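You operate a simulated robot arm through the tools that you are given. There is no shell and no other tool. Be economical: measure what you need, move in short steps, check, and stop when the job is done.

You are at the controls of a simulated two-armed robot. One attempt, no reset.

TASK
Put one of the green boxes from the top of the wide steel bench on the top of the long green bench. Take the black rubber block from the top of the wide steel bench and leave it on top of the blue wire spool there. Put the box labelled "lamps" from the top of the wide steel bench on the top of the small steel table and the box marked "plugs" on the top of the long workbench. Put one of the small blue bottles from the top of the wide steel bench on the top of the black shelf unit. Put the green ring on the top of the wide steel bench away on the front of the dark steel bench. Put one of the black bottles from the top of the wide steel bench on the shelf of the grey bench. Any order will do. Set down upright: black rubber block, small blue bottle, black bottle.

The check looks at the end state, three seconds after you hand in, the way a careful person would. Anything else that was tipped, shoved, dropped, spilled or broken makes it a failure.

THE ROBOT
Two 7-joint arms with two-finger grippers on one trunk, on a base that drives. Base frame: it is fixed to the floor where the robot stands at the start and does not move with it; the origin is under the middle of the robot, x ahead of it, y to its left, z up; the surface under the hand at the start is at about z = 0.85. Lengths are in m, angles in degrees, forces in N, time in s.
The left shoulder is at the start at [0.077, 0.216, 1.294], the right one opposite. With the tool pointing down near the work surface each hand reaches from about 0.24 to 0.86 m from the robot's upright axis, wherever it stands, measured 20 degrees to its own side. Places, roughly: black bottle [1, -1.25, 1]; black rubber block (6x6x8 cm) [0.8, -0.1, 0.9]; cardboard box, plugs box, small box, white box [0.75, -0.25, 1]; front of the dark steel bench (120x18 cm) [-2.3, -4.42, 0.86]; green box [0.25, -0.25, 0.75]; green ring (5x5x3 cm) [1.2, -1.2, 0.9]; shelf of the grey bench [-1.5, -1.2, 0.2]; small blue bottle (5x5x9 cm) [1.1, -0.9, 0.9]; top of the black shelf unit [0.7, -2.7, 0.8]; top of the long green bench [-2.4, -1.1, 0.8]; top of the long workbench [-0.9, 2, 0.8]; top of the small steel table [1.2, -2.3, 0.8]; wire spool (9x9x6 cm) [0.5, -0.2, 0.9]. Payload 3.43 kg a hand.
The TCP of each hand is the grasp point between the finger pads, 0.02 m short of the fingertips. In the tool frame z runs along the fingers and y along their closing line. Largest opening 0.124 m; the body of the gripper starts 0.093 m behind the TCP.
Orientation is told as [roll, pitch, yaw] about the base's x, y, z axes, in that order, counted from this pose: with the fingers straight down and closing along the base's y, the tool's x points along the base's -x, its y along +y and its z along -z.

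THE INTERFACE
- The arms move only by the tool play_rows. It takes "left_series", "right_series" or both (then of equal length, played together; a hand with none holds still); each is a list of rows, each an object (a shift or turn left out is 0, a gripper value left out holds the last) with "hand": the gripper command, from -1 (fully open) to 1 (shut), values between in proportion; "dp": the shift along the tool's x, y, z in m, a list of three; "rot": the turn, a rotation vector about the tool's x, y, z in degrees, a list of three. In form: [{"hand": hand, "dp": [x, y, z], "rot": [wx, wy, wz]}, ...]. A call has 1 to 8 rows; each row is the pose to reach, as a shift and turn from the pose commanded when the call began, along the tool's axes at that moment. Each row takes 0.2 s and may step no farther than 0.05 m and 8.6 degrees from the row before; otherwise, or with a gripper value out of range, the whole call is refused. A pose out of reach is approached as far as the arm can. The call stops where the force on the tool passes 40 N (or 10 N more than at its start, if that is more) or the arm is blocked; 0.2 s more then pass. Each finger travels about 0.072 m/s and halts on what it meets, pressing with about 37 N; the grip force reading is that of the motor and also rises with nothing between the fingers. The clock runs only during rows and for 0.2 s after the last one: add rows that repeat a pose to give the fingers time. It gives the time, the measured TCP pose, the force on the tool (base axes), the opening and the grip force at its end, in the units of the frame above (readings bear some noise), with the torque about the TCP (base axes, N m) and any sound that the robot's microphone picked up.
- Cameras (640 x 400 px; columns grow to the right, rows downward): "scene" is now at [0.1671, -0.0567, 1.4431]; the picture's right is [-0.58, -0.82, 0.00], its down [-0.63, 0.45, -0.63] and it looks along [0.52, -0.36, -0.78] (base axes); focal length 220 px, centre (320, 200). "left" rides on the left gripper at [0.082, -0.014, -0.14] in its tool frame; the picture's right is [0.17, 0.99, 0.00], its down [-0.83, 0.14, -0.54] and it looks along [-0.53, 0.09, 0.84] (tool axes); focal length 243 px, centre (320, 200). "right" rides on the right gripper at [0.082, 0.014, -0.14] in its tool frame; the picture's right is [-0.17, 0.99, 0.00], its down [-0.83, -0.14, -0.54] and it looks along [-0.53, -0.09, 0.84] (tool axes); focal length 243 px, centre (320, 200). There is no depth. A picture from a camera that has moved, and an enlarged one, comes with that camera's place and axes in the base frame and with its lens. The place of the scene camera against the robot may be out by one fixed shift of up to 0.025 m in any direction.
- get_image(camera): a new picture of that camera. The clock stands still meanwhile.
- lift_body(by): slides the trunk up (or, below 0, down) by that many m; the arms and the scene camera ride with it, the base frame stays. It gives what a move gives, with no picture.
- steer(legs): drives the robot by 1 to 6 legs, each [ahead, left, turn to the left] in m, m and degrees, along the robot's own axes; the way and the turn of a leg run together, so that a leg with both is an arc; at most 1.5 m and 180 degrees a leg. The arms and the cameras ride along, it lands a little off, and it stops where it bumps. It gives what a move gives.
- turn_head(pan, tilt): turns the head with the scene camera to pan (to the left, within 80 degrees either way) and tilt (down, from -29 to 69), counted from straight ahead of the robot. It gives what a move gives.
- close_up(camera, box): a new picture of the part [left, top, right, bottom] of that camera's present view, enlarged. The clock stands still meanwhile.
- job_done(): hands the job in; it is judged then, once.

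Work in short steps. Places have to be worked out from the pictures, the camera data and where the tool is seen: move nearer, look again, correct. Check each grasp and each placing, and mend what went wrong. You have 207 turns and 194 pictures in all, those below and enlarged ones among them. Open the grippers and draw the arms clear of the work before you hand the job in, unless the task says otherwise; then end with one line.

The tools are called as name(argument=value, ...) on one line, values as JSON. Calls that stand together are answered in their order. play_rows: Moves the arms, as the interface text tells. Its arguments: {"type":"object","properties":{"left_series":{"type":"array"},"right_series":{"type":"array"}},"required":[]} The other tools are called the same way: lift_body (by) slides the trunk up or down; steer (legs) drives the base; turn_head (pan, tilt) turns the head that bears the scene camera; get_image (camera) takes a picture; close_up (camera, box) takes an enlarged picture of a part of a camera's view; job_done () hands the job in.

At the start:

```text
t: 0.0
left_eef_pos: [0.5132, 0.0116, 1.0905]
left_ee_rot: [0.1, 0.0, 0.0]
left_contact_force: [-0.1, 0.3, -0.7]
left_moment: [-0.01, 0.04, 0.01]
left_finger_gap: 0.124
left_grasp_force: 0.0
right_eef_pos: [0.3855, -0.4494, 1.2136]
right_ee_rot: [-0.1, 0.0, 0.0]
right_contact_force: [-0.7, -0.4, -0.5]
right_moment: [-0.03, 0.03, -0.01]
right_finger_gap: 0.124
right_grasp_force: 0.0
trunk travel left (down, up): [-0.45, 0.141]
robot x, y, heading: [0.003, -0.0034, 0.2]
head pan, tilt: [-35.2, 50.9]
```

scene: 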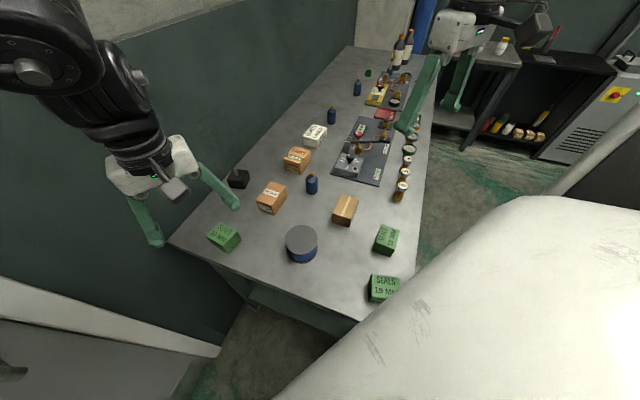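
right: 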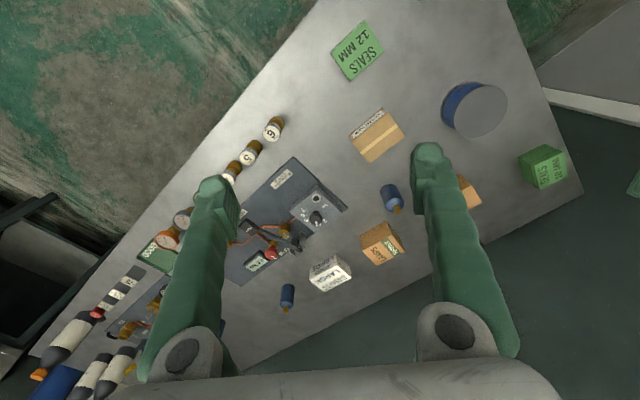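
left: 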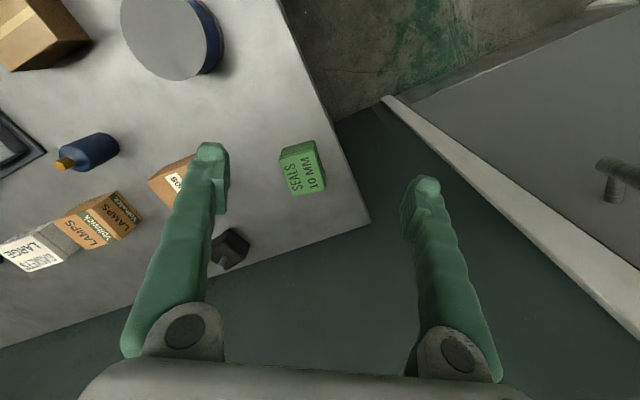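

I'll start by looking closer at the objects on the bench in the scene view.

close_up(camera="scene", box=[200, 120, 420, 310])

close_up(camera="scene", box=[320, 20, 480, 130])

```text
2.11 times, centred on (310, 215) of scene
camera zoom: at [0.1671, -0.0567, 1.4431], right [-0.58, -0.82, 0.0], down [-0.63, 0.45, -0.63], along [0.52, -0.36, -0.78], focal length 464 px, centre (341, 168)
```

zoom: 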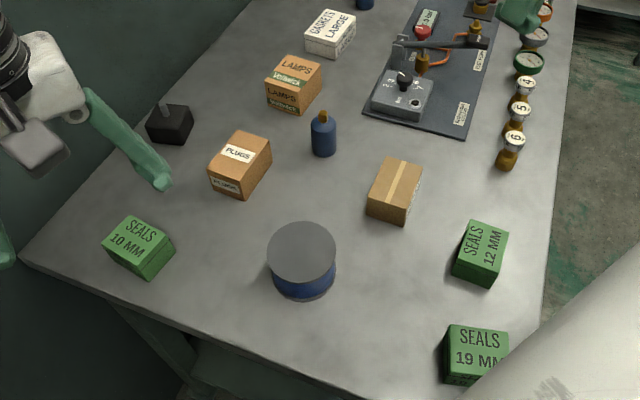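

```text
3.64 times, centred on (400, 75) of scene
camera zoom: at [0.1671, -0.0567, 1.4431], right [-0.58, -0.82, 0.0], down [-0.63, 0.45, -0.63], along [0.52, -0.36, -0.78], focal length 801 px, centre (29, 654)
```

zoom: 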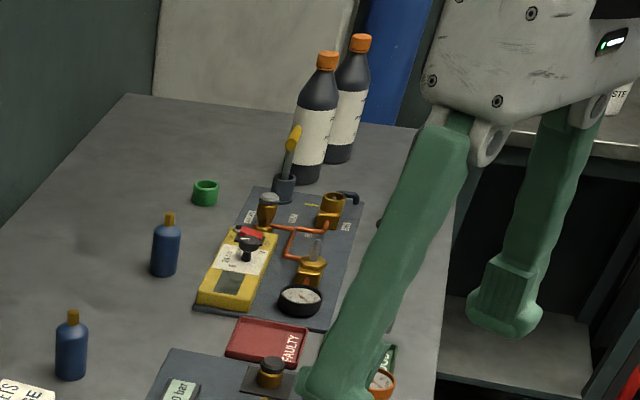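

Block appears at about (0.78,-0.12), the green box at (0.60,0), the spool at (0.45,-0.17). I move the left hand over the block, staying high.

play_rows(left_series=[{"dp": [-0.04, -0.02, 0]}, {"dp": [-0.08, -0.04, 0]}, {"dp": [-0.12, -0.06, 0]}, {"dp": [-0.16, -0.08, 0]}, {"dp": [-0.2, -0.1, 0.0]}, {"dp": [-0.24, -0.12, 0.0]}, {"dp": [-0.265, -0.13, 0.0]}, {"dp": [-0.265, -0.13, 0.0]}])

get_image(camera="left")

```text
t: 0.7
left_eef_pos: [0.6558, 0.0215, 1.1446]
left_ee_rot: [-8.4, -0.2, 8.2]
left_contact_force: [0.3, 0.4, -0.2]
left_moment: [-0.03, 0.04, -0.05]
left_finger_gap: 0.1238
left_grasp_force: 0.1
right_eef_pos: [0.3878, -0.4462, 1.2139]
right_ee_rot: [-0.1, 0.1, -0.1]
right_contact_force: [-0.3, 0.2, -0.1]
right_moment: [-0.05, 0.04, 0.03]
right_finger_gap: 0.1241
right_grasp_force: 0.0
trunk travel left (down, up): [-0.45, 0.141]
robot x, y, heading: [0.0018, 0.0025, -0.3]
head pan, tilt: [-35.2, 50.9]
stopped in row 3 (left hand): the arm was blocked; the commanded pose is now the measured one
```

```text
188 pictures are left
camera left: at [0.5722, 0.0172, 1.2861], right [-0.3, 0.94, -0.15], down [0.79, 0.33, 0.52], along [0.54, 0.04, -0.84], focal length 243 px, centre (320, 200)
```

left: 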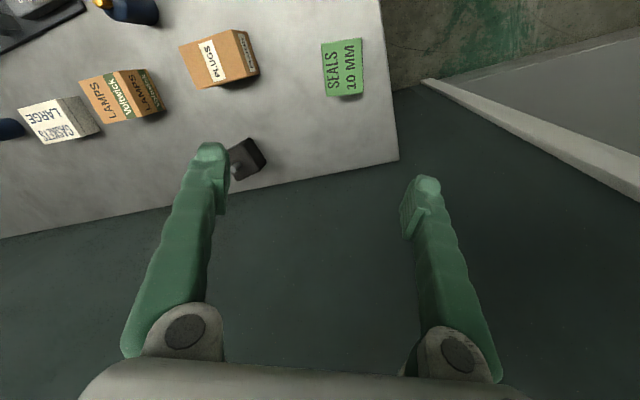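

The left arm's elbow met the wall behind the bench. I draw it back and use the right arm for the block, closing along the wall line (yaw +33°).

play_rows(left_series=[{"dp": [0.04, 0, 0], "rot": [-2, 0, 2]}, {"dp": [0.08, 0, 0], "rot": [-4, 0, 4]}, {"dp": [0.12, 0.01, 0], "rot": [-6, 0, 6]}, {"dp": [0.16, 0.03, 0], "rot": [-8.4, 0, 8.2]}, {"dp": [0.2, 0.05, 0], "rot": [-8.4, 0, 8.2]}, {"dp": [0.22, 0.08, 0], "rot": [-8.4, 0, 8.2]}, {"dp": [0.22, 0.1, 0], "rot": [-8.4, 0, 8.2]}, {"dp": [0.22, 0.1, 0], "rot": [-8.4, 0, 8.2]}], right_series=[{"dp": [-0.033, 0.027, 0.008], "rot": [0, 0, -4.2]}, {"dp": [-0.066, 0.054, 0.016], "rot": [0, 0, -8.4]}, {"dp": [-0.099, 0.081, 0.024], "rot": [0, 0, -12.6]}, {"dp": [-0.132, 0.108, 0.032], "rot": [0, 0, -16.8]}, {"dp": [-0.165, 0.135, 0.04], "rot": [0, 0, -21]}, {"dp": [-0.198, 0.162, 0.048], "rot": [0, 0, -25.2]}, {"dp": [-0.231, 0.189, 0.056], "rot": [0, 0, -29.4]}, {"dp": [-0.264, 0.216, 0.064], "rot": [0, 0, -33.5]}])

get_image(camera="right")

```text
t: 2.5
left_eef_pos: [0.4226, 0.0857, 1.1291]
left_ee_rot: [0.2, -1.1, -0.1]
left_contact_force: [-0.5, 0.2, 0.4]
left_moment: [0.02, 0.03, -0.01]
left_finger_gap: 0.124
left_grasp_force: 0.1
right_eef_pos: [0.5939, -0.2859, 1.1274]
right_ee_rot: [0.4, -1.3, 33.6]
right_contact_force: [-0.2, -0.2, 0.2]
right_moment: [0.0, 0.03, -0.01]
right_finger_gap: 0.1241
right_grasp_force: 0.0
right hand out of reach, approached as far as the arm can: row 6, 7, 8
trunk travel left (down, up): [-0.45, 0.141]
robot x, y, heading: [-0.0016, 0.0012, 0.2]
head pan, tilt: [-35.2, 50.9]
```

```text
187 pictures are left
camera right: at [0.5155, -0.3226, 1.2642], right [-0.41, 0.91, 0.01], down [0.76, 0.33, 0.56], along [0.5, 0.23, -0.83], focal length 243 px, centre (320, 200)
```

right: 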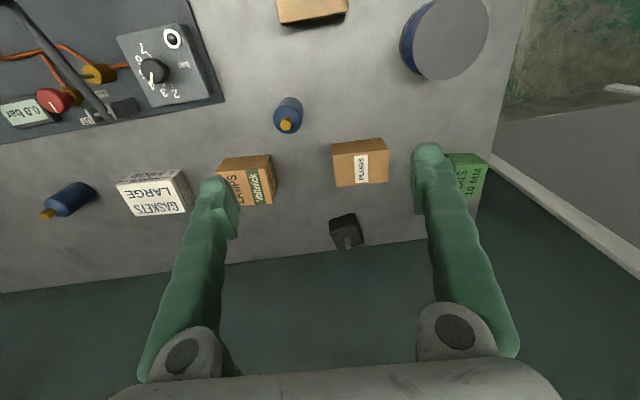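

The right hand came short with this yaw. I look closer at the block to see its true orientation.

close_up(camera="right", box=[290, 120, 450, 260])

```text
2.86 times, centred on (370, 190) of right
camera zoom: at [0.5155, -0.3226, 1.2642], right [-0.41, 0.91, 0.01], down [0.76, 0.33, 0.56], along [0.5, 0.23, -0.83], focal length 693 px, centre (177, 229)
```

zoom: 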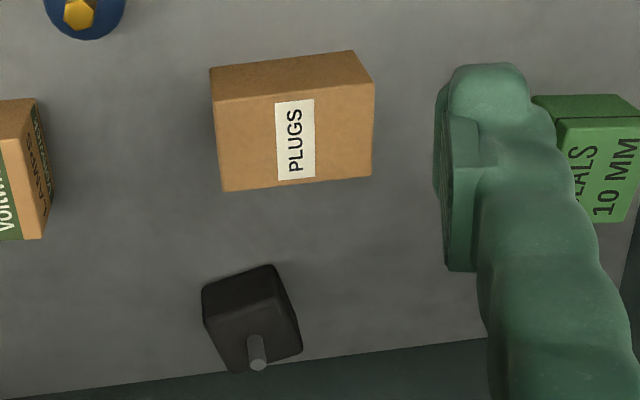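

The block's edges run at about -41°/49° in the base frame. I try the right hand at yaw -41 instead, coming nearer.

play_rows(right_series=[{"rot": [0, 0, 8.5]}, {"rot": [0, 0, 17]}, {"rot": [0, 0, 25.5]}, {"rot": [0, 0, 34]}, {"dp": [-0.03, 0.0, 0.01], "rot": [0, 0, 42.5]}, {"dp": [-0.06, 0, 0.02], "rot": [0, 0, 51]}, {"dp": [-0.1, 0.005, 0.03], "rot": [0, 0, 59.5]}, {"dp": [-0.136, 0.013, 0.047], "rot": [0, 0, 68]}])

get_image(camera="right")

```text
t: 4.3
left_eef_pos: [0.4232, 0.086, 1.1276]
left_ee_rot: [0.3, -1.0, 0.0]
left_contact_force: [0.1, -0.1, -1.2]
left_moment: [0.04, 0.07, -0.02]
left_finger_gap: 0.1241
left_grasp_force: 0.0
right_eef_pos: [0.6325, -0.3035, 1.0616]
right_ee_rot: [1.8, 0.5, -33.8]
right_contact_force: [0.4, 0.5, -0.2]
right_moment: [0.02, 0.02, -0.01]
right_finger_gap: 0.1241
right_grasp_force: 0.0
right hand out of reach, approached as far as the arm can: row 1, 2, 3, 4, 5, 6, 7, 8
trunk travel left (down, up): [-0.45, 0.141]
robot x, y, heading: [0.0045, 0.0006, 0.1]
head pan, tilt: [-35.2, 50.9]
```

```text
185 pictures are left
camera right: at [0.571, -0.2514, 1.2014], right [0.69, 0.73, 0.03], down [0.61, -0.59, 0.53], along [0.4, -0.34, -0.85], focal length 243 px, centre (320, 200)
```

right: 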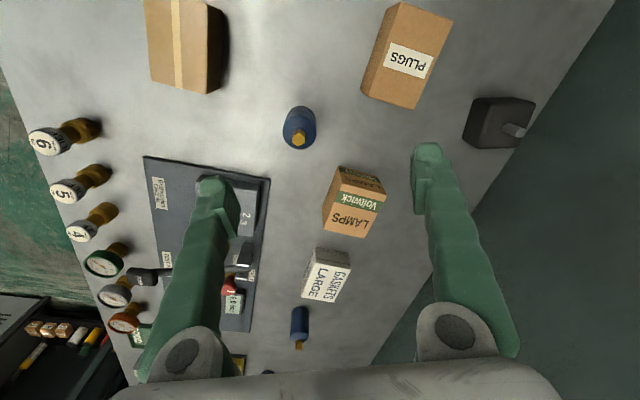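

Reach is the limit from this stance; turning the robot left would bring the right shoulder closer. I check what is on the left first.

turn_head(pan=50, tilt=25)

get_image(camera="scene")

turn_head(pan=-75, tilt=25)

get_image(camera="scene")

```text
t: 5.9
left_eef_pos: [0.4209, 0.087, 1.1285]
left_ee_rot: [0.2, -1.2, 0.0]
left_contact_force: [0.6, 0.7, 0.2]
left_moment: [-0.03, -0.05, 0.0]
left_finger_gap: 0.124
left_grasp_force: 0.1
right_eef_pos: [0.6314, -0.3023, 1.0638]
right_ee_rot: [1.9, 0.4, -33.5]
right_contact_force: [0.4, -0.2, -0.2]
right_moment: [0.02, 0.01, -0.01]
right_finger_gap: 0.1238
right_grasp_force: 0.1
trunk travel left (down, up): [-0.45, 0.141]
robot x, y, heading: [-0.0043, -0.0021, 0.2]
head pan, tilt: [50.0, 25.0]
```

```text
184 pictures are left
camera scene: at [0.1641, 0.0575, 1.4818], right [0.77, -0.64, 0.0], down [-0.27, -0.32, -0.91], along [0.58, 0.69, -0.42], focal length 220 px, centre (320, 200)
```

scene: 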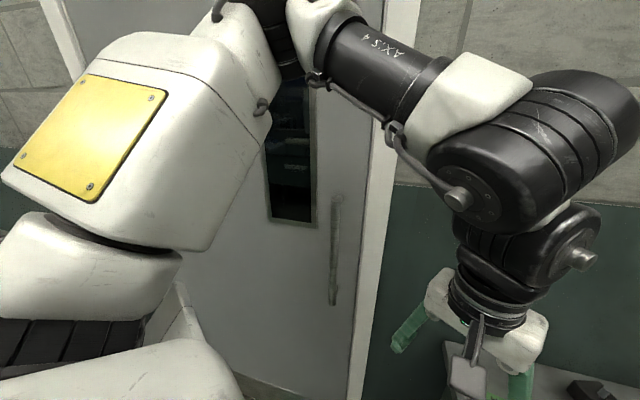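

```text
t: 8.0
left_eef_pos: [0.4216, 0.0867, 1.1289]
left_ee_rot: [0.1, -1.1, 0.0]
left_contact_force: [0.9, 0.6, 0.2]
left_moment: [0.01, 0.03, 0.02]
left_finger_gap: 0.124
left_grasp_force: 0.1
right_eef_pos: [0.6314, -0.3022, 1.0625]
right_ee_rot: [1.9, 0.2, -33.5]
right_contact_force: [-0.3, -0.2, 0.6]
right_moment: [-0.03, 0.01, -0.02]
right_finger_gap: 0.124
right_grasp_force: 0.2
trunk travel left (down, up): [-0.45, 0.141]
robot x, y, heading: [-0.0004, -0.0037, -0.0]
head pan, tilt: [-75.0, 25.0]
```

```text
183 pictures are left
camera scene: at [0.1287, -0.102, 1.4818], right [-0.97, -0.26, 0.0], down [-0.11, 0.41, -0.91], along [0.23, -0.88, -0.42], focal length 220 px, centre (320, 200)
```

scene: 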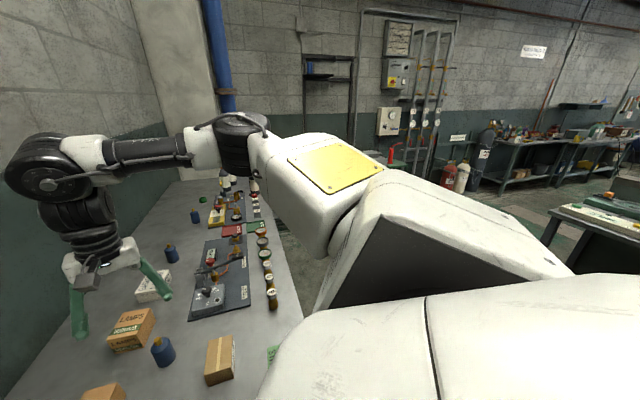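

Now I retract the right hand to a neutral pose, so that I can turn the robot left by 49° without touching the wall.

play_rows(right_series=[{"dp": [0.027, -0.028, -0.006], "rot": [0, 0, -5.6]}, {"dp": [0.054, -0.056, -0.013], "rot": [0, 0, -11.2]}, {"dp": [0.082, -0.084, -0.02], "rot": [0, 0, -16.8]}, {"dp": [0.109, -0.112, -0.026], "rot": [0, 0, -22.4]}, {"dp": [0.136, -0.14, -0.033], "rot": [0, 0, -28]}, {"dp": [0.164, -0.169, -0.04], "rot": [0, 0, -33.5]}, {"dp": [0.164, -0.169, -0.04], "rot": [0, 0, -33.5]}])

steer(legs=[[0, 0, 49]])

turn_head(pan=-60, tilt=50)

get_image(camera="scene")

get_image(camera="right")

```text
t: 9.6
left_eef_pos: [0.4224, 0.0876, 1.13]
left_ee_rot: [0.2, -1.0, 0.0]
left_contact_force: [-0.1, -0.2, -0.6]
left_moment: [-0.01, 0.02, 0.02]
left_finger_gap: 0.1238
left_grasp_force: 0.1
right_eef_pos: [0.4014, -0.3498, 1.1023]
right_ee_rot: [0.0, 0.2, -0.9]
right_contact_force: [0.0, 0.9, -0.3]
right_moment: [0.01, 0.02, 0.0]
right_finger_gap: 0.1238
right_grasp_force: 0.1
right hand out of reach, approached as far as the arm can: row 1, 2
trunk travel left (down, up): [-0.45, 0.141]
robot x, y, heading: [-0.0019, 0.0011, -0.0]
head pan, tilt: [-75.0, 25.0]
```

```text
t: 12.9
left_eef_pos: [0.2148, 0.3741, 1.1292]
left_ee_rot: [0.2, -1.1, 48.5]
left_contact_force: [-0.7, -0.4, -0.2]
left_moment: [-0.01, 0.02, 0.01]
left_finger_gap: 0.1241
left_grasp_force: 0.2
right_eef_pos: [0.528, 0.0682, 1.1034]
right_ee_rot: [0.0, 0.0, 47.5]
right_contact_force: [-0.1, 0.6, 0.1]
right_moment: [0.01, 0.0, -0.06]
right_finger_gap: 0.124
right_grasp_force: 0.1
trunk travel left (down, up): [-0.45, 0.141]
robot x, y, heading: [-0.0007, 0.0034, 48.5]
head pan, tilt: [-75.0, 25.0]
```

```text
t: 13.8
left_eef_pos: [0.2136, 0.3725, 1.1282]
left_ee_rot: [0.1, -1.1, 48.5]
left_contact_force: [0.3, -0.1, 0.0]
left_moment: [-0.01, 0.04, 0.0]
left_finger_gap: 0.1241
left_grasp_force: 0.1
right_eef_pos: [0.5284, 0.069, 1.1038]
right_ee_rot: [0.0, 0.0, 47.4]
right_contact_force: [-0.4, 0.2, 0.0]
right_moment: [-0.03, 0.01, -0.01]
right_finger_gap: 0.1239
right_grasp_force: 0.1
trunk travel left (down, up): [-0.45, 0.141]
robot x, y, heading: [0.0031, 0.004, 48.4]
head pan, tilt: [-60.0, 50.0]
```

```text
182 pictures are left
camera scene: at [0.1404, 0.0601, 1.4444], right [-0.2, -0.98, 0.0], down [-0.75, 0.15, -0.64], along [0.63, -0.13, -0.77], focal length 220 px, centre (320, 200)
```

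scene: 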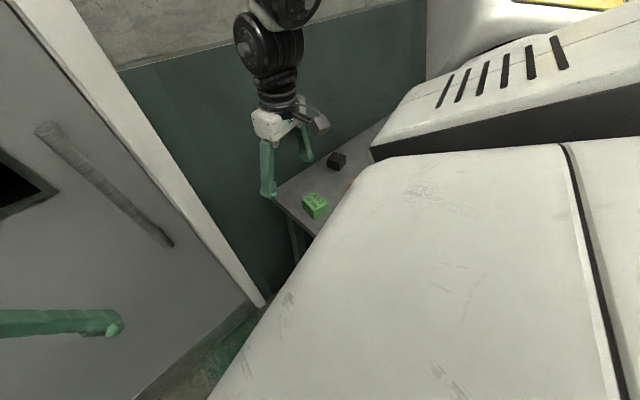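

```text
181 pictures are left
camera right: at [0.4624, 0.0165, 1.2417], right [-0.62, 0.79, 0.0], down [0.66, 0.52, 0.54], along [0.42, 0.33, -0.84], focal length 243 px, centre (320, 200)
```

right: 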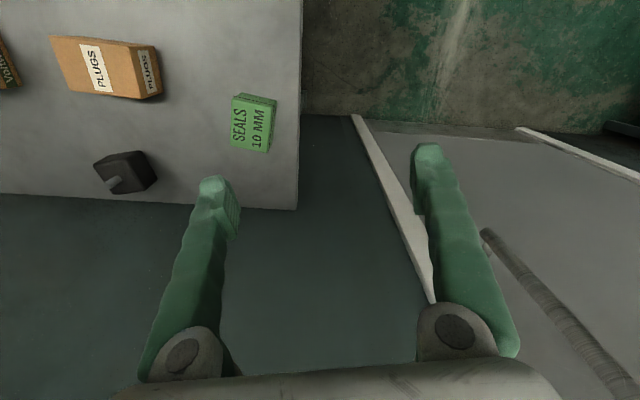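

From here the block is ahead-right of the right hand at about (0.785,-0.122). I move over it sideways along the hand's closing line.

play_rows(right_series=[{"dp": [-0.0, -0.045, 0]}, {"dp": [-0.0, -0.09, 0]}, {"dp": [-0.005, -0.135, 0]}, {"dp": [-0.01, -0.18, 0]}, {"dp": [-0.02, -0.225, 0.0]}, {"dp": [-0.025, -0.27, 0.01]}, {"dp": [-0.025, -0.31, 0.02]}, {"dp": [-0.025, -0.31, 0.02]}])

get_image(camera="right")

```text
t: 15.6
left_eef_pos: [0.2141, 0.374, 1.1289]
left_ee_rot: [0.3, -1.1, 48.5]
left_contact_force: [1.0, 0.1, 0.0]
left_moment: [-0.03, 0.0, -0.02]
left_finger_gap: 0.1242
left_grasp_force: 0.1
right_eef_pos: [0.7743, -0.1243, 1.0822]
right_ee_rot: [0.0, 0.0, 47.5]
right_contact_force: [-0.1, -0.9, 0.3]
right_moment: [0.0, -0.04, 0.01]
right_finger_gap: 0.1238
right_grasp_force: 0.1
trunk travel left (down, up): [-0.45, 0.141]
robot x, y, heading: [-0.0016, 0.0051, 48.4]
head pan, tilt: [-60.0, 50.0]
```

```text
180 pictures are left
camera right: at [0.7084, -0.1756, 1.2219], right [-0.62, 0.79, 0.0], down [0.66, 0.52, 0.54], along [0.42, 0.33, -0.84], focal length 243 px, centre (320, 200)
```

right: 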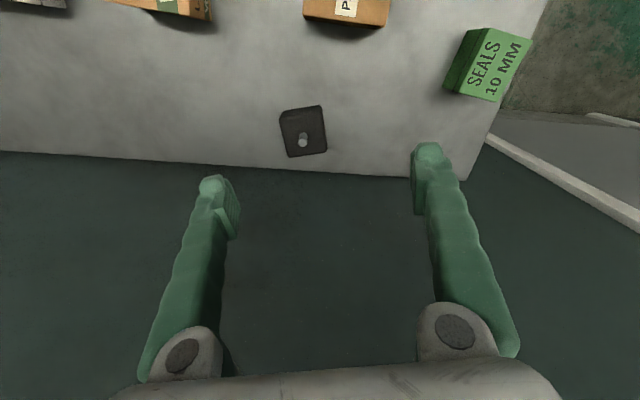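

Hand reaches. Block centre looks to be about (0.80,-0.13), edges aligned with the fingers. I shift and go partway down, then look.

play_rows(right_series=[{"dp": [-0.007, -0.012, 0.02]}, {"dp": [-0.015, -0.025, 0.05]}, {"dp": [-0.015, -0.025, 0.09]}, {"dp": [-0.015, -0.025, 0.09]}])

get_image(camera="right")

```text
t: 16.6
left_eef_pos: [0.2126, 0.3728, 1.129]
left_ee_rot: [0.1, -1.1, 48.4]
left_contact_force: [0.4, -0.1, 0.4]
left_moment: [0.01, 0.0, 0.0]
left_finger_gap: 0.124
left_grasp_force: 0.2
right_eef_pos: [0.8011, -0.1282, 0.9934]
right_ee_rot: [0.0, 0.0, 47.5]
right_contact_force: [-0.3, 0.0, 0.3]
right_moment: [-0.02, -0.02, 0.01]
right_finger_gap: 0.1238
right_grasp_force: 0.0
trunk travel left (down, up): [-0.45, 0.141]
robot x, y, heading: [-0.002, 0.0024, 48.4]
head pan, tilt: [-60.0, 50.0]
```

```text
179 pictures are left
camera right: at [0.7356, -0.1796, 1.1319], right [-0.61, 0.79, 0.0], down [0.66, 0.52, 0.54], along [0.43, 0.33, -0.84], focal length 243 px, centre (320, 200)
```

right: 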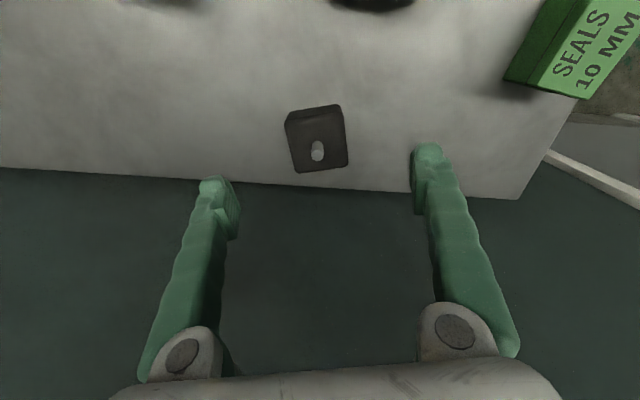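

The block lies centred between the fingers. I descend to grasp height and close.

play_rows(right_series=[{"dp": [0.002, 0, 0.045]}, {"dp": [0.002, 0, 0.08]}, {"dp": [0.002, 0, 0.1]}, {"hand": 1, "dp": [0.002, 0, 0.1]}, {"hand": 1, "dp": [0.002, 0, 0.1]}, {"hand": 1, "dp": [0.002, 0, 0.1]}, {"hand": 1, "dp": [0.002, 0, 0.1]}])

get_image(camera="right")

```text
t: 18.2
left_eef_pos: [0.2141, 0.3734, 1.1285]
left_ee_rot: [0.2, -1.1, 48.5]
left_contact_force: [-0.4, 0.5, -0.1]
left_moment: [-0.02, 0.0, -0.02]
left_finger_gap: 0.1242
left_grasp_force: 0.1
right_eef_pos: [0.8002, -0.1304, 0.8926]
right_ee_rot: [0.0, -0.1, 47.6]
right_contact_force: [0.0, -1.4, -0.1]
right_moment: [0.02, -0.07, -0.04]
right_finger_gap: 0.0588
right_grasp_force: 37.3
trunk travel left (down, up): [-0.45, 0.141]
robot x, y, heading: [-0.002, 0.0002, 48.5]
head pan, tilt: [-60.0, 50.0]
```

```text
178 pictures are left
camera right: at [0.7347, -0.1821, 1.0319], right [-0.61, 0.79, 0.0], down [0.66, 0.52, 0.54], along [0.42, 0.33, -0.84], focal length 243 px, centre (320, 200)
```

right: 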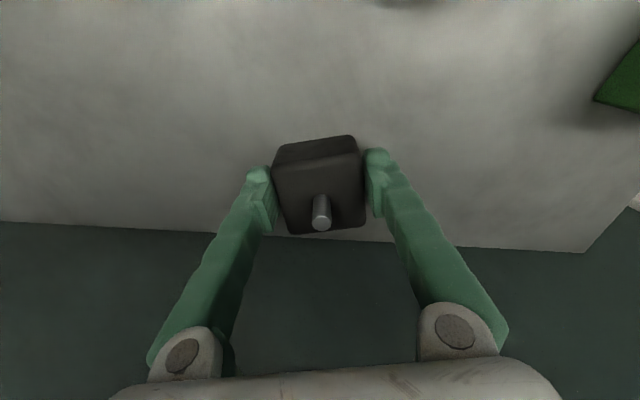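

Grasped (gap 0.059). I lift and draw back toward the robot, then turn right to face the spool.

play_rows(right_series=[{"dp": [0, 0, -0.04]}, {"dp": [0, 0, -0.085]}, {"dp": [0.005, 0, -0.13]}, {"dp": [0.03, 0.03, -0.16]}, {"dp": [0.055, 0.07, -0.18]}, {"dp": [0.08, 0.11, -0.19]}, {"dp": [0.1, 0.15, -0.19]}, {"dp": [0.113, 0.168, -0.19]}])

steer(legs=[[0, 0, -42]])

turn_head(pan=-35, tilt=55)

get_image(camera="scene")

get_image(camera="right")

```text
refused: row 5 steps farther than a row can; nothing moved
```

```text
t: 20.1
left_eef_pos: [0.3268, 0.2814, 1.1277]
left_ee_rot: [0.2, -1.1, 29.0]
left_contact_force: [-0.1, 0.3, -0.4]
left_moment: [0.02, -0.02, 0.03]
left_finger_gap: 0.1238
left_grasp_force: 0.1
right_eef_pos: [0.7276, -0.3769, 0.902]
right_ee_rot: [0.2, -2.5, 28.9]
right_contact_force: [1.0, 1.0, -2.2]
right_moment: [-0.03, -0.01, 0.07]
right_finger_gap: 0.0589
right_grasp_force: 37.3
trunk travel left (down, up): [-0.45, 0.141]
robot x, y, heading: [-0.003, 0.0017, 29.3]
head pan, tilt: [-60.0, 50.0]
stopped in leg 1: the force on the tool passed its limit at 58 N (the readings are from after the stop); the commanded pose is now the measured one
```

```text
t: 20.9
left_eef_pos: [0.3268, 0.2802, 1.1293]
left_ee_rot: [0.1, -1.1, 29.0]
left_contact_force: [0.8, 0.4, -0.2]
left_moment: [-0.02, -0.03, 0.01]
left_finger_gap: 0.1238
left_grasp_force: 0.1
right_eef_pos: [0.7279, -0.3759, 0.9034]
right_ee_rot: [0.2, -2.6, 29.0]
right_contact_force: [1.5, 1.3, -1.9]
right_moment: [0.0, 0.0, 0.04]
right_finger_gap: 0.0588
right_grasp_force: 36.5
trunk travel left (down, up): [-0.45, 0.141]
robot x, y, heading: [-0.0005, 0.0008, 29.0]
head pan, tilt: [-35.0, 55.0]
```

```text
177 pictures are left
camera scene: at [0.1622, 0.0369, 1.4378], right [-0.1, -0.99, 0.0], down [-0.81, 0.09, -0.57], along [0.57, -0.06, -0.82], focal length 220 px, centre (320, 200)
```

scene: 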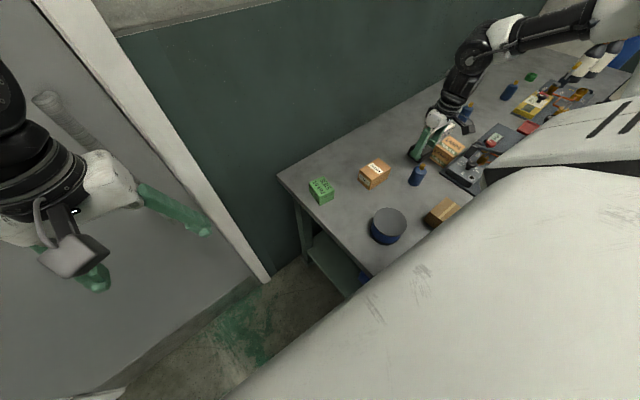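

```text
176 pictures are left
camera right: at [0.6435, -0.408, 1.0374], right [-0.33, 0.94, 0.01], down [0.77, 0.27, 0.58], along [0.54, 0.2, -0.82], focal length 243 px, centre (320, 200)
```

right: 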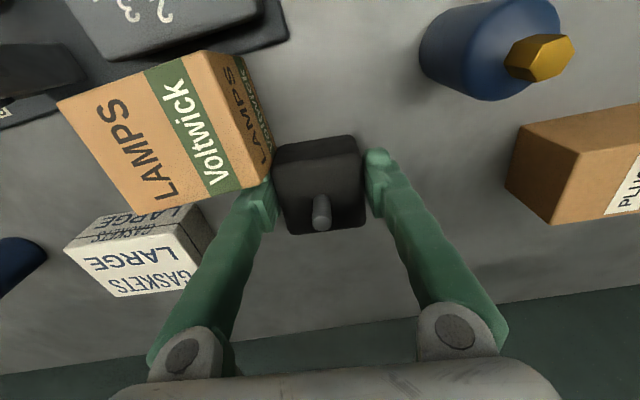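

My lift was refused and the turn dragged the hand against the lamps box (the gaskets box is still at its old place, 0.855,-0.506). I lift straight up now.

play_rows(right_series=[{"dp": [0, 0, -0.04]}, {"dp": [0, 0, -0.08]}, {"dp": [0.0, 0, -0.12]}, {"dp": [0.0, 0.0, -0.16]}, {"dp": [0.0, 0.0, -0.19]}, {"dp": [0.04, 0.01, -0.19]}, {"dp": [0.08, 0.02, -0.19]}, {"dp": [0.12, 0.03, -0.19]}])

get_image(camera="right")

```text
t: 22.7
left_eef_pos: [0.324, 0.2822, 1.1298]
left_ee_rot: [0.2, -1.1, 29.0]
left_contact_force: [-0.5, -0.5, 0.4]
left_moment: [-0.03, -0.06, 0.0]
left_finger_gap: 0.124
left_grasp_force: 0.0
right_eef_pos: [0.5963, -0.4116, 1.0866]
right_ee_rot: [0.1, -2.6, 28.9]
right_contact_force: [-0.1, -0.6, -0.2]
right_moment: [-0.03, -0.04, -0.05]
right_finger_gap: 0.0
right_grasp_force: 34.5
trunk travel left (down, up): [-0.45, 0.141]
robot x, y, heading: [-0.0004, 0.0001, 28.8]
head pan, tilt: [-35.0, 55.0]
```

```text
175 pictures are left
camera right: at [0.5126, -0.4427, 1.2222], right [-0.33, 0.94, 0.01], down [0.77, 0.27, 0.58], along [0.54, 0.2, -0.82], focal length 243 px, centre (320, 200)
```

right: 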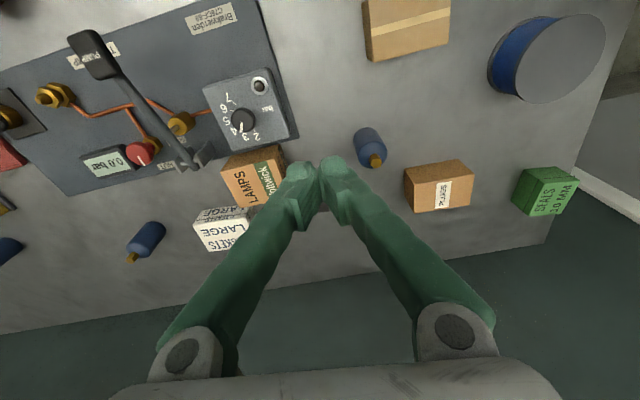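

The block slipped out of the grip during the lift. I open the fingers and look for it.

play_rows(right_series=[{"hand": -1, "dp": [0.03, -0.03, -0.02]}, {"hand": -1, "dp": [0.05, -0.06, -0.04]}, {"hand": -1, "dp": [0.05, -0.08, -0.05]}, {"hand": -1, "dp": [0.05, -0.08, -0.05]}, {"hand": -1, "dp": [0.05, -0.08, -0.05]}])

get_image(camera="right")

get_image(camera="scene")

```text
t: 23.9
left_eef_pos: [0.3253, 0.2807, 1.1285]
left_ee_rot: [0.1, -1.0, 29.0]
left_contact_force: [0.9, 0.1, 0.5]
left_moment: [0.02, -0.01, -0.01]
left_finger_gap: 0.1241
left_grasp_force: 0.0
right_eef_pos: [0.5929, -0.5081, 1.1356]
right_ee_rot: [0.2, -2.6, 28.9]
right_contact_force: [0.2, 0.1, -0.3]
right_moment: [-0.02, -0.05, 0.0]
right_finger_gap: 0.1238
right_grasp_force: 0.0
trunk travel left (down, up): [-0.45, 0.141]
robot x, y, heading: [-0.001, -0.0026, 29.2]
head pan, tilt: [-35.0, 55.0]
```

```text
174 pictures are left
camera right: at [0.5099, -0.5396, 1.2707], right [-0.33, 0.94, 0.01], down [0.77, 0.27, 0.58], along [0.54, 0.2, -0.82], focal length 243 px, centre (320, 200)
```

right: 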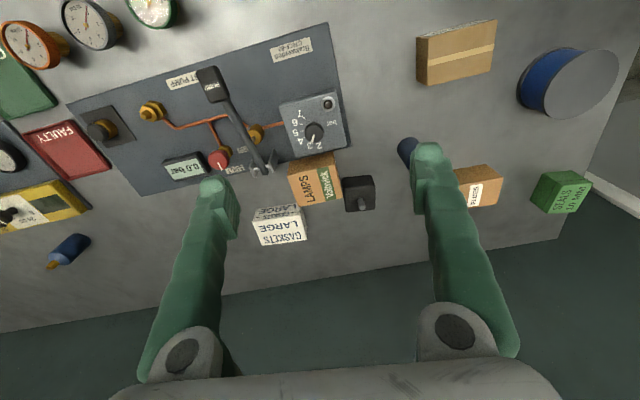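

```text
173 pictures are left
camera scene: at [0.1612, 0.037, 1.4379], right [-0.1, -0.99, 0.0], down [-0.81, 0.09, -0.57], along [0.57, -0.06, -0.82], focal length 220 px, centre (320, 200)
```

scene: 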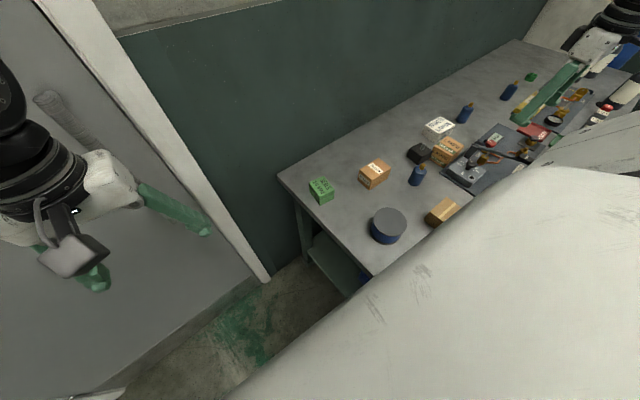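

The block stands upright next to the lamps box, near (0.73,-0.37). I raise the trunk for better reach and turn the hand to grip it across the other pair of faces.

lift_body(by=0.14)

play_rows(right_series=[{"rot": [0, 0, 8.5]}, {"rot": [0, 0, 17]}, {"rot": [0, 0, 25.5]}, {"rot": [0, 0, 34]}, {"rot": [0, 0, 42.5]}, {"rot": [0, 0, 51]}, {"rot": [0, 0, 59.5]}, {"rot": [0, 0, 68]}])

```text
t: 25.6
left_eef_pos: [0.3258, 0.2809, 1.2689]
left_ee_rot: [0.3, -1.0, 29.1]
left_contact_force: [0.1, 0.2, -0.6]
left_moment: [0.01, 0.04, -0.02]
left_finger_gap: 0.1242
left_grasp_force: 0.0
right_eef_pos: [0.5924, -0.5088, 1.2733]
right_ee_rot: [0.3, -2.5, 29.0]
right_contact_force: [0.4, -0.5, -0.7]
right_moment: [-0.03, 0.02, 0.06]
right_finger_gap: 0.1241
right_grasp_force: 0.1
trunk travel left (down, up): [-0.59, 0.001]
robot x, y, heading: [0.002, 0.0015, 29.0]
head pan, tilt: [-35.0, 55.0]
```

```text
t: 27.4
left_eef_pos: [0.3268, 0.2813, 1.2697]
left_ee_rot: [0.2, -1.1, 29.0]
left_contact_force: [-0.4, 0.3, -0.4]
left_moment: [-0.01, 0.04, 0.0]
left_finger_gap: 0.124
left_grasp_force: 0.1
right_eef_pos: [0.5937, -0.5072, 1.2738]
right_ee_rot: [2.5, -0.7, -39.3]
right_contact_force: [0.5, -0.9, 0.6]
right_moment: [0.0, 0.01, 0.01]
right_finger_gap: 0.124
right_grasp_force: 0.1
trunk travel left (down, up): [-0.59, 0.001]
robot x, y, heading: [-0.0025, 0.0008, 29.1]
head pan, tilt: [-35.0, 55.0]
```

Yaw turns freely. I continue to -59° and move over the block, lowering to about 1.08.

play_rows(right_series=[{"dp": [0, 0.03, 0.03], "rot": [0, 0, 7]}, {"dp": [0, 0.06, 0.06], "rot": [0, 0, 14]}, {"dp": [0, 0.09, 0.09], "rot": [0, 0, 20]}, {"dp": [0.004, 0.12, 0.12], "rot": [0, 0, 20]}, {"dp": [0.008, 0.15, 0.15], "rot": [0, 0, 20]}, {"dp": [0.008, 0.183, 0.18], "rot": [0, 0, 20]}, {"dp": [0.008, 0.183, 0.19], "rot": [0, 0, 20]}])

get_image(camera="right")

```text
t: 29.0
left_eef_pos: [0.3267, 0.2803, 1.2674]
left_ee_rot: [0.3, -1.0, 29.0]
left_contact_force: [0.7, 0.2, -0.5]
left_moment: [0.0, -0.02, 0.01]
left_finger_gap: 0.1241
left_grasp_force: 0.2
right_eef_pos: [0.7189, -0.4246, 1.1326]
right_ee_rot: [2.6, 0.4, -58.7]
right_contact_force: [-2.5, -1.0, -5.6]
right_moment: [0.17, -0.27, -0.01]
right_finger_gap: 0.1242
right_grasp_force: 0.0
right hand out of reach, approached as far as the arm can: row 2, 3, 4, 5, 6, 7
trunk travel left (down, up): [-0.59, 0.001]
robot x, y, heading: [-0.0004, -0.0031, 29.2]
head pan, tilt: [-35.0, 55.0]
```

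```text
172 pictures are left
camera right: at [0.6839, -0.3519, 1.273], right [0.93, 0.37, 0.04], down [0.29, -0.8, 0.53], along [0.23, -0.48, -0.85], focal length 243 px, centre (320, 200)
```

right: 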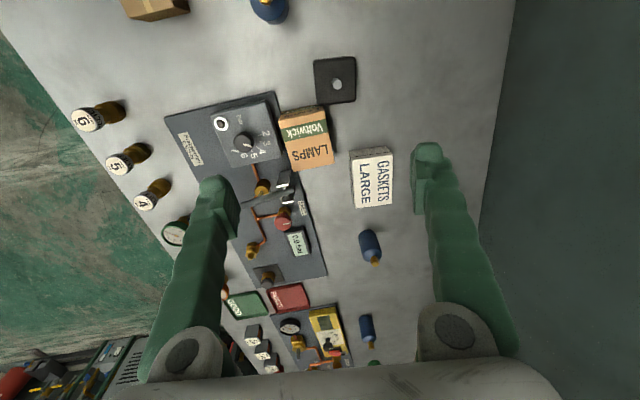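

Reach at this height is marginal; lower down it is larger. The block's top is at (0.730,-0.371), so I move there while descending to z≈1.03.

play_rows(right_series=[{"dp": [0.02, 0.019, 0.04]}, {"dp": [0.041, 0.038, 0.07]}, {"dp": [0.041, 0.038, 0.1]}, {"dp": [0.041, 0.038, 0.1]}])

get_image(camera="right")

```text
t: 30.0
left_eef_pos: [0.3271, 0.2809, 1.2686]
left_ee_rot: [0.3, -1.1, 29.1]
left_contact_force: [0.0, -0.5, 0.2]
left_moment: [0.01, -0.04, -0.01]
left_finger_gap: 0.124
left_grasp_force: 0.1
right_eef_pos: [0.7489, -0.426, 1.0912]
right_ee_rot: [2.6, 0.3, -58.8]
right_contact_force: [-0.4, 0.5, -0.5]
right_moment: [-0.02, 0.0, 0.03]
right_finger_gap: 0.1237
right_grasp_force: 0.0
right hand out of reach, approached as far as the arm can: row 1, 2, 3, 4
trunk travel left (down, up): [-0.59, 0.001]
robot x, y, heading: [0.0009, 0.0004, 29.1]
head pan, tilt: [-35.0, 55.0]
```

```text
171 pictures are left
camera right: at [0.7121, -0.3522, 1.2315], right [0.93, 0.37, 0.04], down [0.29, -0.8, 0.53], along [0.23, -0.48, -0.85], focal length 243 px, centre (320, 200)
```

right: 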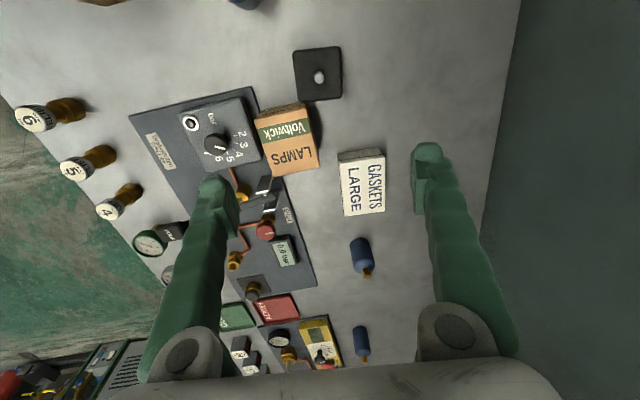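

The yawed wrist blocks that route. I'll turn the hand back to yaw 29° and instead drag the block by its top peg away from the lamps box, so fingers fit on both sides.

play_rows(right_series=[{"rot": [0, 0, -8.5], "dp": [0, -0.02, -0.03]}, {"rot": [0, 0, -17], "dp": [0, -0.04, -0.05]}, {"rot": [0, 0, -25.5], "dp": [0, -0.06, -0.06]}, {"rot": [0, 0, -34], "dp": [0, -0.06, -0.06]}, {"rot": [0, 0, -42.5], "dp": [0, -0.06, -0.06]}, {"rot": [0, 0, -51], "dp": [0, -0.06, -0.06]}, {"rot": [0, 0, -59.5], "dp": [0, -0.06, -0.06]}, {"rot": [0, 0, -68], "dp": [0, -0.06, -0.06]}])

```text
t: 31.8
left_eef_pos: [0.3271, 0.281, 1.2684]
left_ee_rot: [0.2, -1.1, 28.9]
left_contact_force: [-0.1, -0.8, 0.0]
left_moment: [0.01, 0.0, 0.0]
left_finger_gap: 0.124
left_grasp_force: 0.1
right_eef_pos: [0.6959, -0.4575, 1.1489]
right_ee_rot: [1.1, -2.4, 9.0]
right_contact_force: [0.2, 0.3, -0.5]
right_moment: [0.0, -0.01, 0.02]
right_finger_gap: 0.1242
right_grasp_force: 0.0
trunk travel left (down, up): [-0.59, 0.001]
robot x, y, heading: [-0.0027, -0.0018, 28.8]
head pan, tilt: [-35.0, 55.0]
```

play_rows(right_series=[{"rot": [0, 1, -7], "dp": [-0.012, 0.02, 0.02]}, {"rot": [0.5, 2.4, -14], "dp": [-0.024, 0.04, 0.05]}, {"rot": [1.1, 2.4, -20], "dp": [-0.036, 0.06, 0.08]}, {"rot": [1.1, 2.4, -20], "dp": [-0.047, 0.08, 0.12]}, {"rot": [1.1, 2.4, -20], "dp": [-0.047, 0.08, 0.12]}])

get_image(camera="right")

```text
t: 33.0
left_eef_pos: [0.327, 0.2815, 1.2697]
left_ee_rot: [0.2, -1.3, 29.0]
left_contact_force: [0.0, 0.3, 0.3]
left_moment: [0.03, 0.02, 0.01]
left_finger_gap: 0.1242
left_grasp_force: 0.1
right_eef_pos: [0.7355, -0.3696, 1.0328]
right_ee_rot: [-0.4, -0.1, 28.9]
right_contact_force: [0.1, 1.0, 0.1]
right_moment: [-0.02, 0.02, 0.01]
right_finger_gap: 0.1241
right_grasp_force: 0.0
trunk travel left (down, up): [-0.59, 0.001]
robot x, y, heading: [-0.0022, -0.0027, 28.7]
head pan, tilt: [-35.0, 55.0]
```

```text
170 pictures are left
camera right: at [0.657, -0.3967, 1.1708], right [-0.33, 0.94, -0.01], down [0.79, 0.28, 0.54], along [0.51, 0.17, -0.84], focal length 243 px, centre (320, 200)
```

right: 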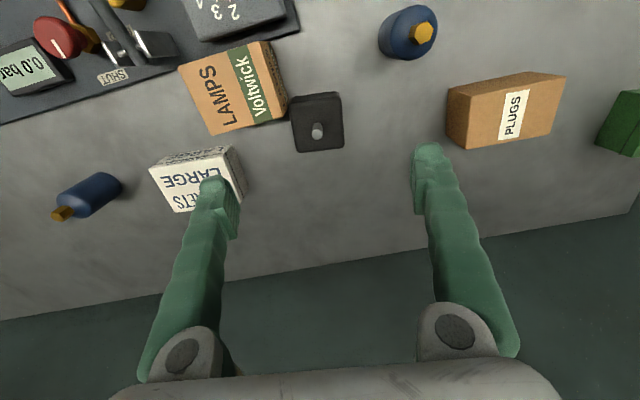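

The hand is over the block, already offset ~2 cm toward the wall, where the angled lamps box leaves room for a finger. I turn 6° to match the block, narrow to 0.085 and descend.

play_rows(right_series=[{"hand": -0.37, "rot": [0, 0, 3], "dp": [0, 0, 0]}, {"hand": -0.37, "rot": [0, 0, 6], "dp": [0, 0, 0.03]}, {"hand": -0.37, "rot": [0, 0, 6], "dp": [0, 0, 0.06]}, {"hand": -0.37, "rot": [0, 0, 6], "dp": [0, 0, 0.06]}])

get_image(camera="right")

```text
t: 34.0
left_eef_pos: [0.3251, 0.2817, 1.2693]
left_ee_rot: [0.3, -1.2, 29.0]
left_contact_force: [0.2, -0.4, -0.5]
left_moment: [-0.01, 0.0, -0.01]
left_finger_gap: 0.1241
left_grasp_force: 0.2
right_eef_pos: [0.7341, -0.3692, 0.9716]
right_ee_rot: [-0.5, -0.1, 22.9]
right_contact_force: [-0.2, -0.9, 0.3]
right_moment: [-0.01, -0.02, 0.05]
right_finger_gap: 0.0848
right_grasp_force: 0.1
trunk travel left (down, up): [-0.59, 0.001]
robot x, y, heading: [0.0, 0.0028, 29.1]
head pan, tilt: [-35.0, 55.0]
```

```text
169 pictures are left
camera right: at [0.654, -0.3879, 1.1099], right [-0.23, 0.97, -0.01], down [0.82, 0.2, 0.54], along [0.53, 0.12, -0.84], focal length 243 px, centre (320, 200)
```

right: 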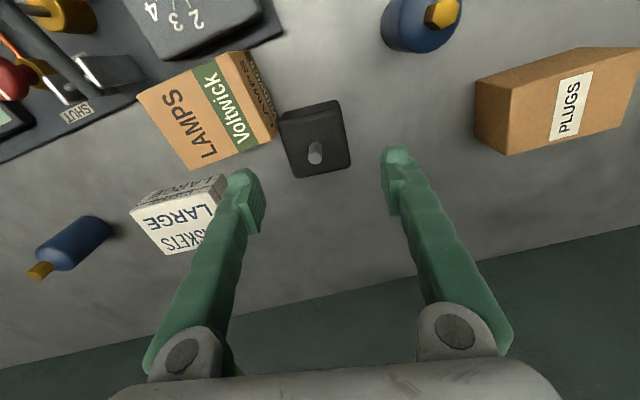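

play_rows(right_series=[{"hand": -0.37, "dp": [-0.003, 0, 0.03]}, {"hand": -0.37, "dp": [-0.003, 0, 0.06]}, {"hand": -0.37, "dp": [-0.003, 0, 0.078]}, {"hand": 1, "dp": [-0.003, 0, 0.078]}, {"hand": 1, "dp": [-0.003, 0, 0.078]}, {"hand": 1, "dp": [-0.003, 0, 0.078]}])

get_image(camera="right")

```text
t: 35.4
left_eef_pos: [0.326, 0.2806, 1.2688]
left_ee_rot: [0.2, -1.1, 28.9]
left_contact_force: [0.0, -0.1, 0.2]
left_moment: [0.0, 0.0, -0.01]
left_finger_gap: 0.124
left_grasp_force: 0.0
right_eef_pos: [0.7157, -0.3733, 0.9573]
right_ee_rot: [-0.4, -0.1, 22.9]
right_contact_force: [0.4, 1.0, 0.2]
right_moment: [0.0, -0.01, 0.01]
right_finger_gap: 0.0002
right_grasp_force: 25.8
right hand out of reach, approached as far as the arm can: row 1, 2, 3, 4, 5, 6
trunk travel left (down, up): [-0.59, 0.001]
robot x, y, heading: [-0.0001, -0.0006, 29.2]
head pan, tilt: [-35.0, 55.0]
```

```text
168 pictures are left
camera right: at [0.6342, -0.3923, 1.0963], right [-0.23, 0.97, -0.01], down [0.82, 0.2, 0.54], along [0.53, 0.12, -0.84], focal length 243 px, centre (320, 200)
```

right: 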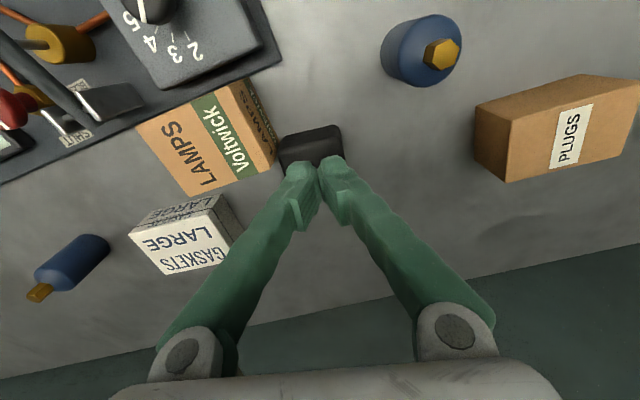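

With the trunk raised, the arm can't get low enough at this distance. I open, raise the hand, then lower the trunk back.

play_rows(right_series=[{"hand": -0.37, "dp": [0, 0, -0.03]}, {"hand": -0.37, "dp": [-0.01, 0, -0.07]}, {"hand": -0.37, "dp": [-0.02, 0, -0.1]}, {"hand": -0.37, "dp": [-0.02, 0, -0.13]}])

lift_body(by=-0.11)

get_image(camera="right")

```text
t: 36.4
left_eef_pos: [0.3256, 0.2812, 1.2694]
left_ee_rot: [0.1, -1.0, 29.0]
left_contact_force: [-0.5, 0.2, -0.8]
left_moment: [-0.01, -0.03, 0.01]
left_finger_gap: 0.1241
left_grasp_force: 0.1
right_eef_pos: [0.7315, -0.3624, 1.0882]
right_ee_rot: [-0.5, -0.1, 22.9]
right_contact_force: [0.1, 0.2, 0.1]
right_moment: [0.02, -0.01, 0.0]
right_finger_gap: 0.0849
right_grasp_force: 0.0
trunk travel left (down, up): [-0.59, 0.001]
robot x, y, heading: [-0.0002, -0.0029, 29.1]
head pan, tilt: [-35.0, 55.0]
```

```text
t: 37.8
left_eef_pos: [0.3265, 0.2808, 1.1614]
left_ee_rot: [0.3, -1.2, 29.0]
left_contact_force: [-0.1, 0.0, -0.6]
left_moment: [0.01, -0.02, 0.0]
left_finger_gap: 0.1241
left_grasp_force: 0.0
right_eef_pos: [0.7337, -0.3621, 0.979]
right_ee_rot: [-0.3, -0.2, 22.8]
right_contact_force: [-0.4, -0.4, 0.5]
right_moment: [0.0, 0.02, 0.02]
right_finger_gap: 0.0852
right_grasp_force: 0.0
trunk travel left (down, up): [-0.48, 0.111]
robot x, y, heading: [0.0021, -0.0006, 29.1]
head pan, tilt: [-35.0, 55.0]
```

```text
167 pictures are left
camera right: at [0.6519, -0.3811, 1.1178], right [-0.23, 0.97, -0.01], down [0.82, 0.2, 0.54], along [0.53, 0.12, -0.84], focal length 243 px, centre (320, 200)
```

right: 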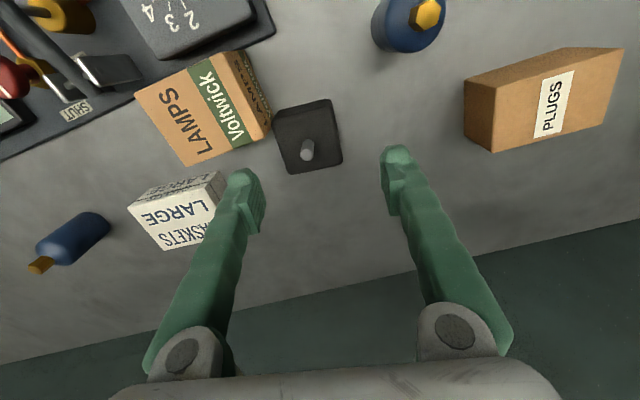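

play_rows(right_series=[{"hand": -0.37, "dp": [0.0, -0.009, 0.01]}, {"hand": -0.37, "dp": [0.0, -0.009, 0.045]}, {"hand": -0.37, "dp": [0.0, -0.009, 0.084]}, {"hand": -0.37, "dp": [0.0, -0.009, 0.084]}])

get_image(camera="right")

```text
t: 38.8
left_eef_pos: [0.326, 0.2812, 1.1596]
left_ee_rot: [0.3, -1.2, 29.0]
left_contact_force: [-0.6, -0.4, 0.8]
left_moment: [-0.01, -0.02, 0.0]
left_finger_gap: 0.1241
left_grasp_force: 0.0
right_eef_pos: [0.7358, -0.3721, 0.8967]
right_ee_rot: [-0.4, -0.1, 23.0]
right_contact_force: [-0.9, 0.4, -0.1]
right_moment: [0.02, -0.03, -0.02]
right_finger_gap: 0.0847
right_grasp_force: 0.1
trunk travel left (down, up): [-0.48, 0.111]
robot x, y, heading: [0.001, -0.0028, 28.9]
head pan, tilt: [-35.0, 55.0]
```

```text
166 pictures are left
camera right: at [0.655, -0.39, 1.0348], right [-0.23, 0.97, -0.01], down [0.82, 0.2, 0.54], along [0.53, 0.12, -0.84], focal length 243 px, centre (320, 200)
```

right: 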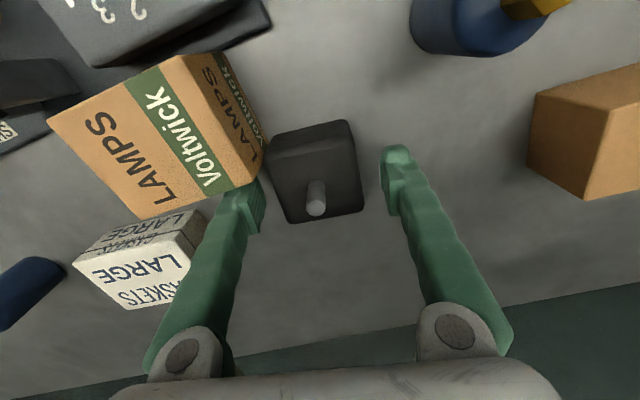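

Fingers straddle the block without contact. I close, then slide the block 6 cm away from the lamps box.

play_rows(right_series=[{"hand": 1}, {"hand": 1}, {"hand": 1}, {"hand": 1, "dp": [0, 0.02, 0]}, {"hand": 1, "dp": [0, 0.04, 0]}, {"hand": 1, "dp": [0, 0.06, 0]}, {"hand": 1, "dp": [0, 0.06, 0]}])

get_image(camera="right")

```text
t: 40.4
left_eef_pos: [0.3251, 0.2798, 1.16]
left_ee_rot: [0.2, -1.2, 29.0]
left_contact_force: [0.3, -1.4, 0.0]
left_moment: [-0.02, -0.02, 0.0]
left_finger_gap: 0.1239
left_grasp_force: 0.1
right_eef_pos: [0.7138, -0.3168, 0.8962]
right_ee_rot: [-0.6, -0.3, 22.8]
right_contact_force: [7.2, -12.7, 20.0]
right_moment: [-0.57, -0.11, 0.24]
right_finger_gap: 0.06
right_grasp_force: 37.3
trunk travel left (down, up): [-0.48, 0.111]
robot x, y, heading: [-0.0008, -0.0033, 29.1]
head pan, tilt: [-35.0, 55.0]
```

```text
165 pictures are left
camera right: at [0.6314, -0.3349, 1.0342], right [-0.23, 0.97, -0.01], down [0.81, 0.2, 0.54], along [0.53, 0.12, -0.84], focal length 243 px, centre (320, 200)
```

right: 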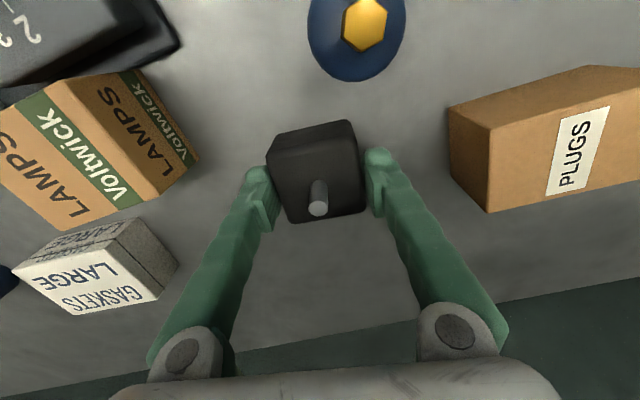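

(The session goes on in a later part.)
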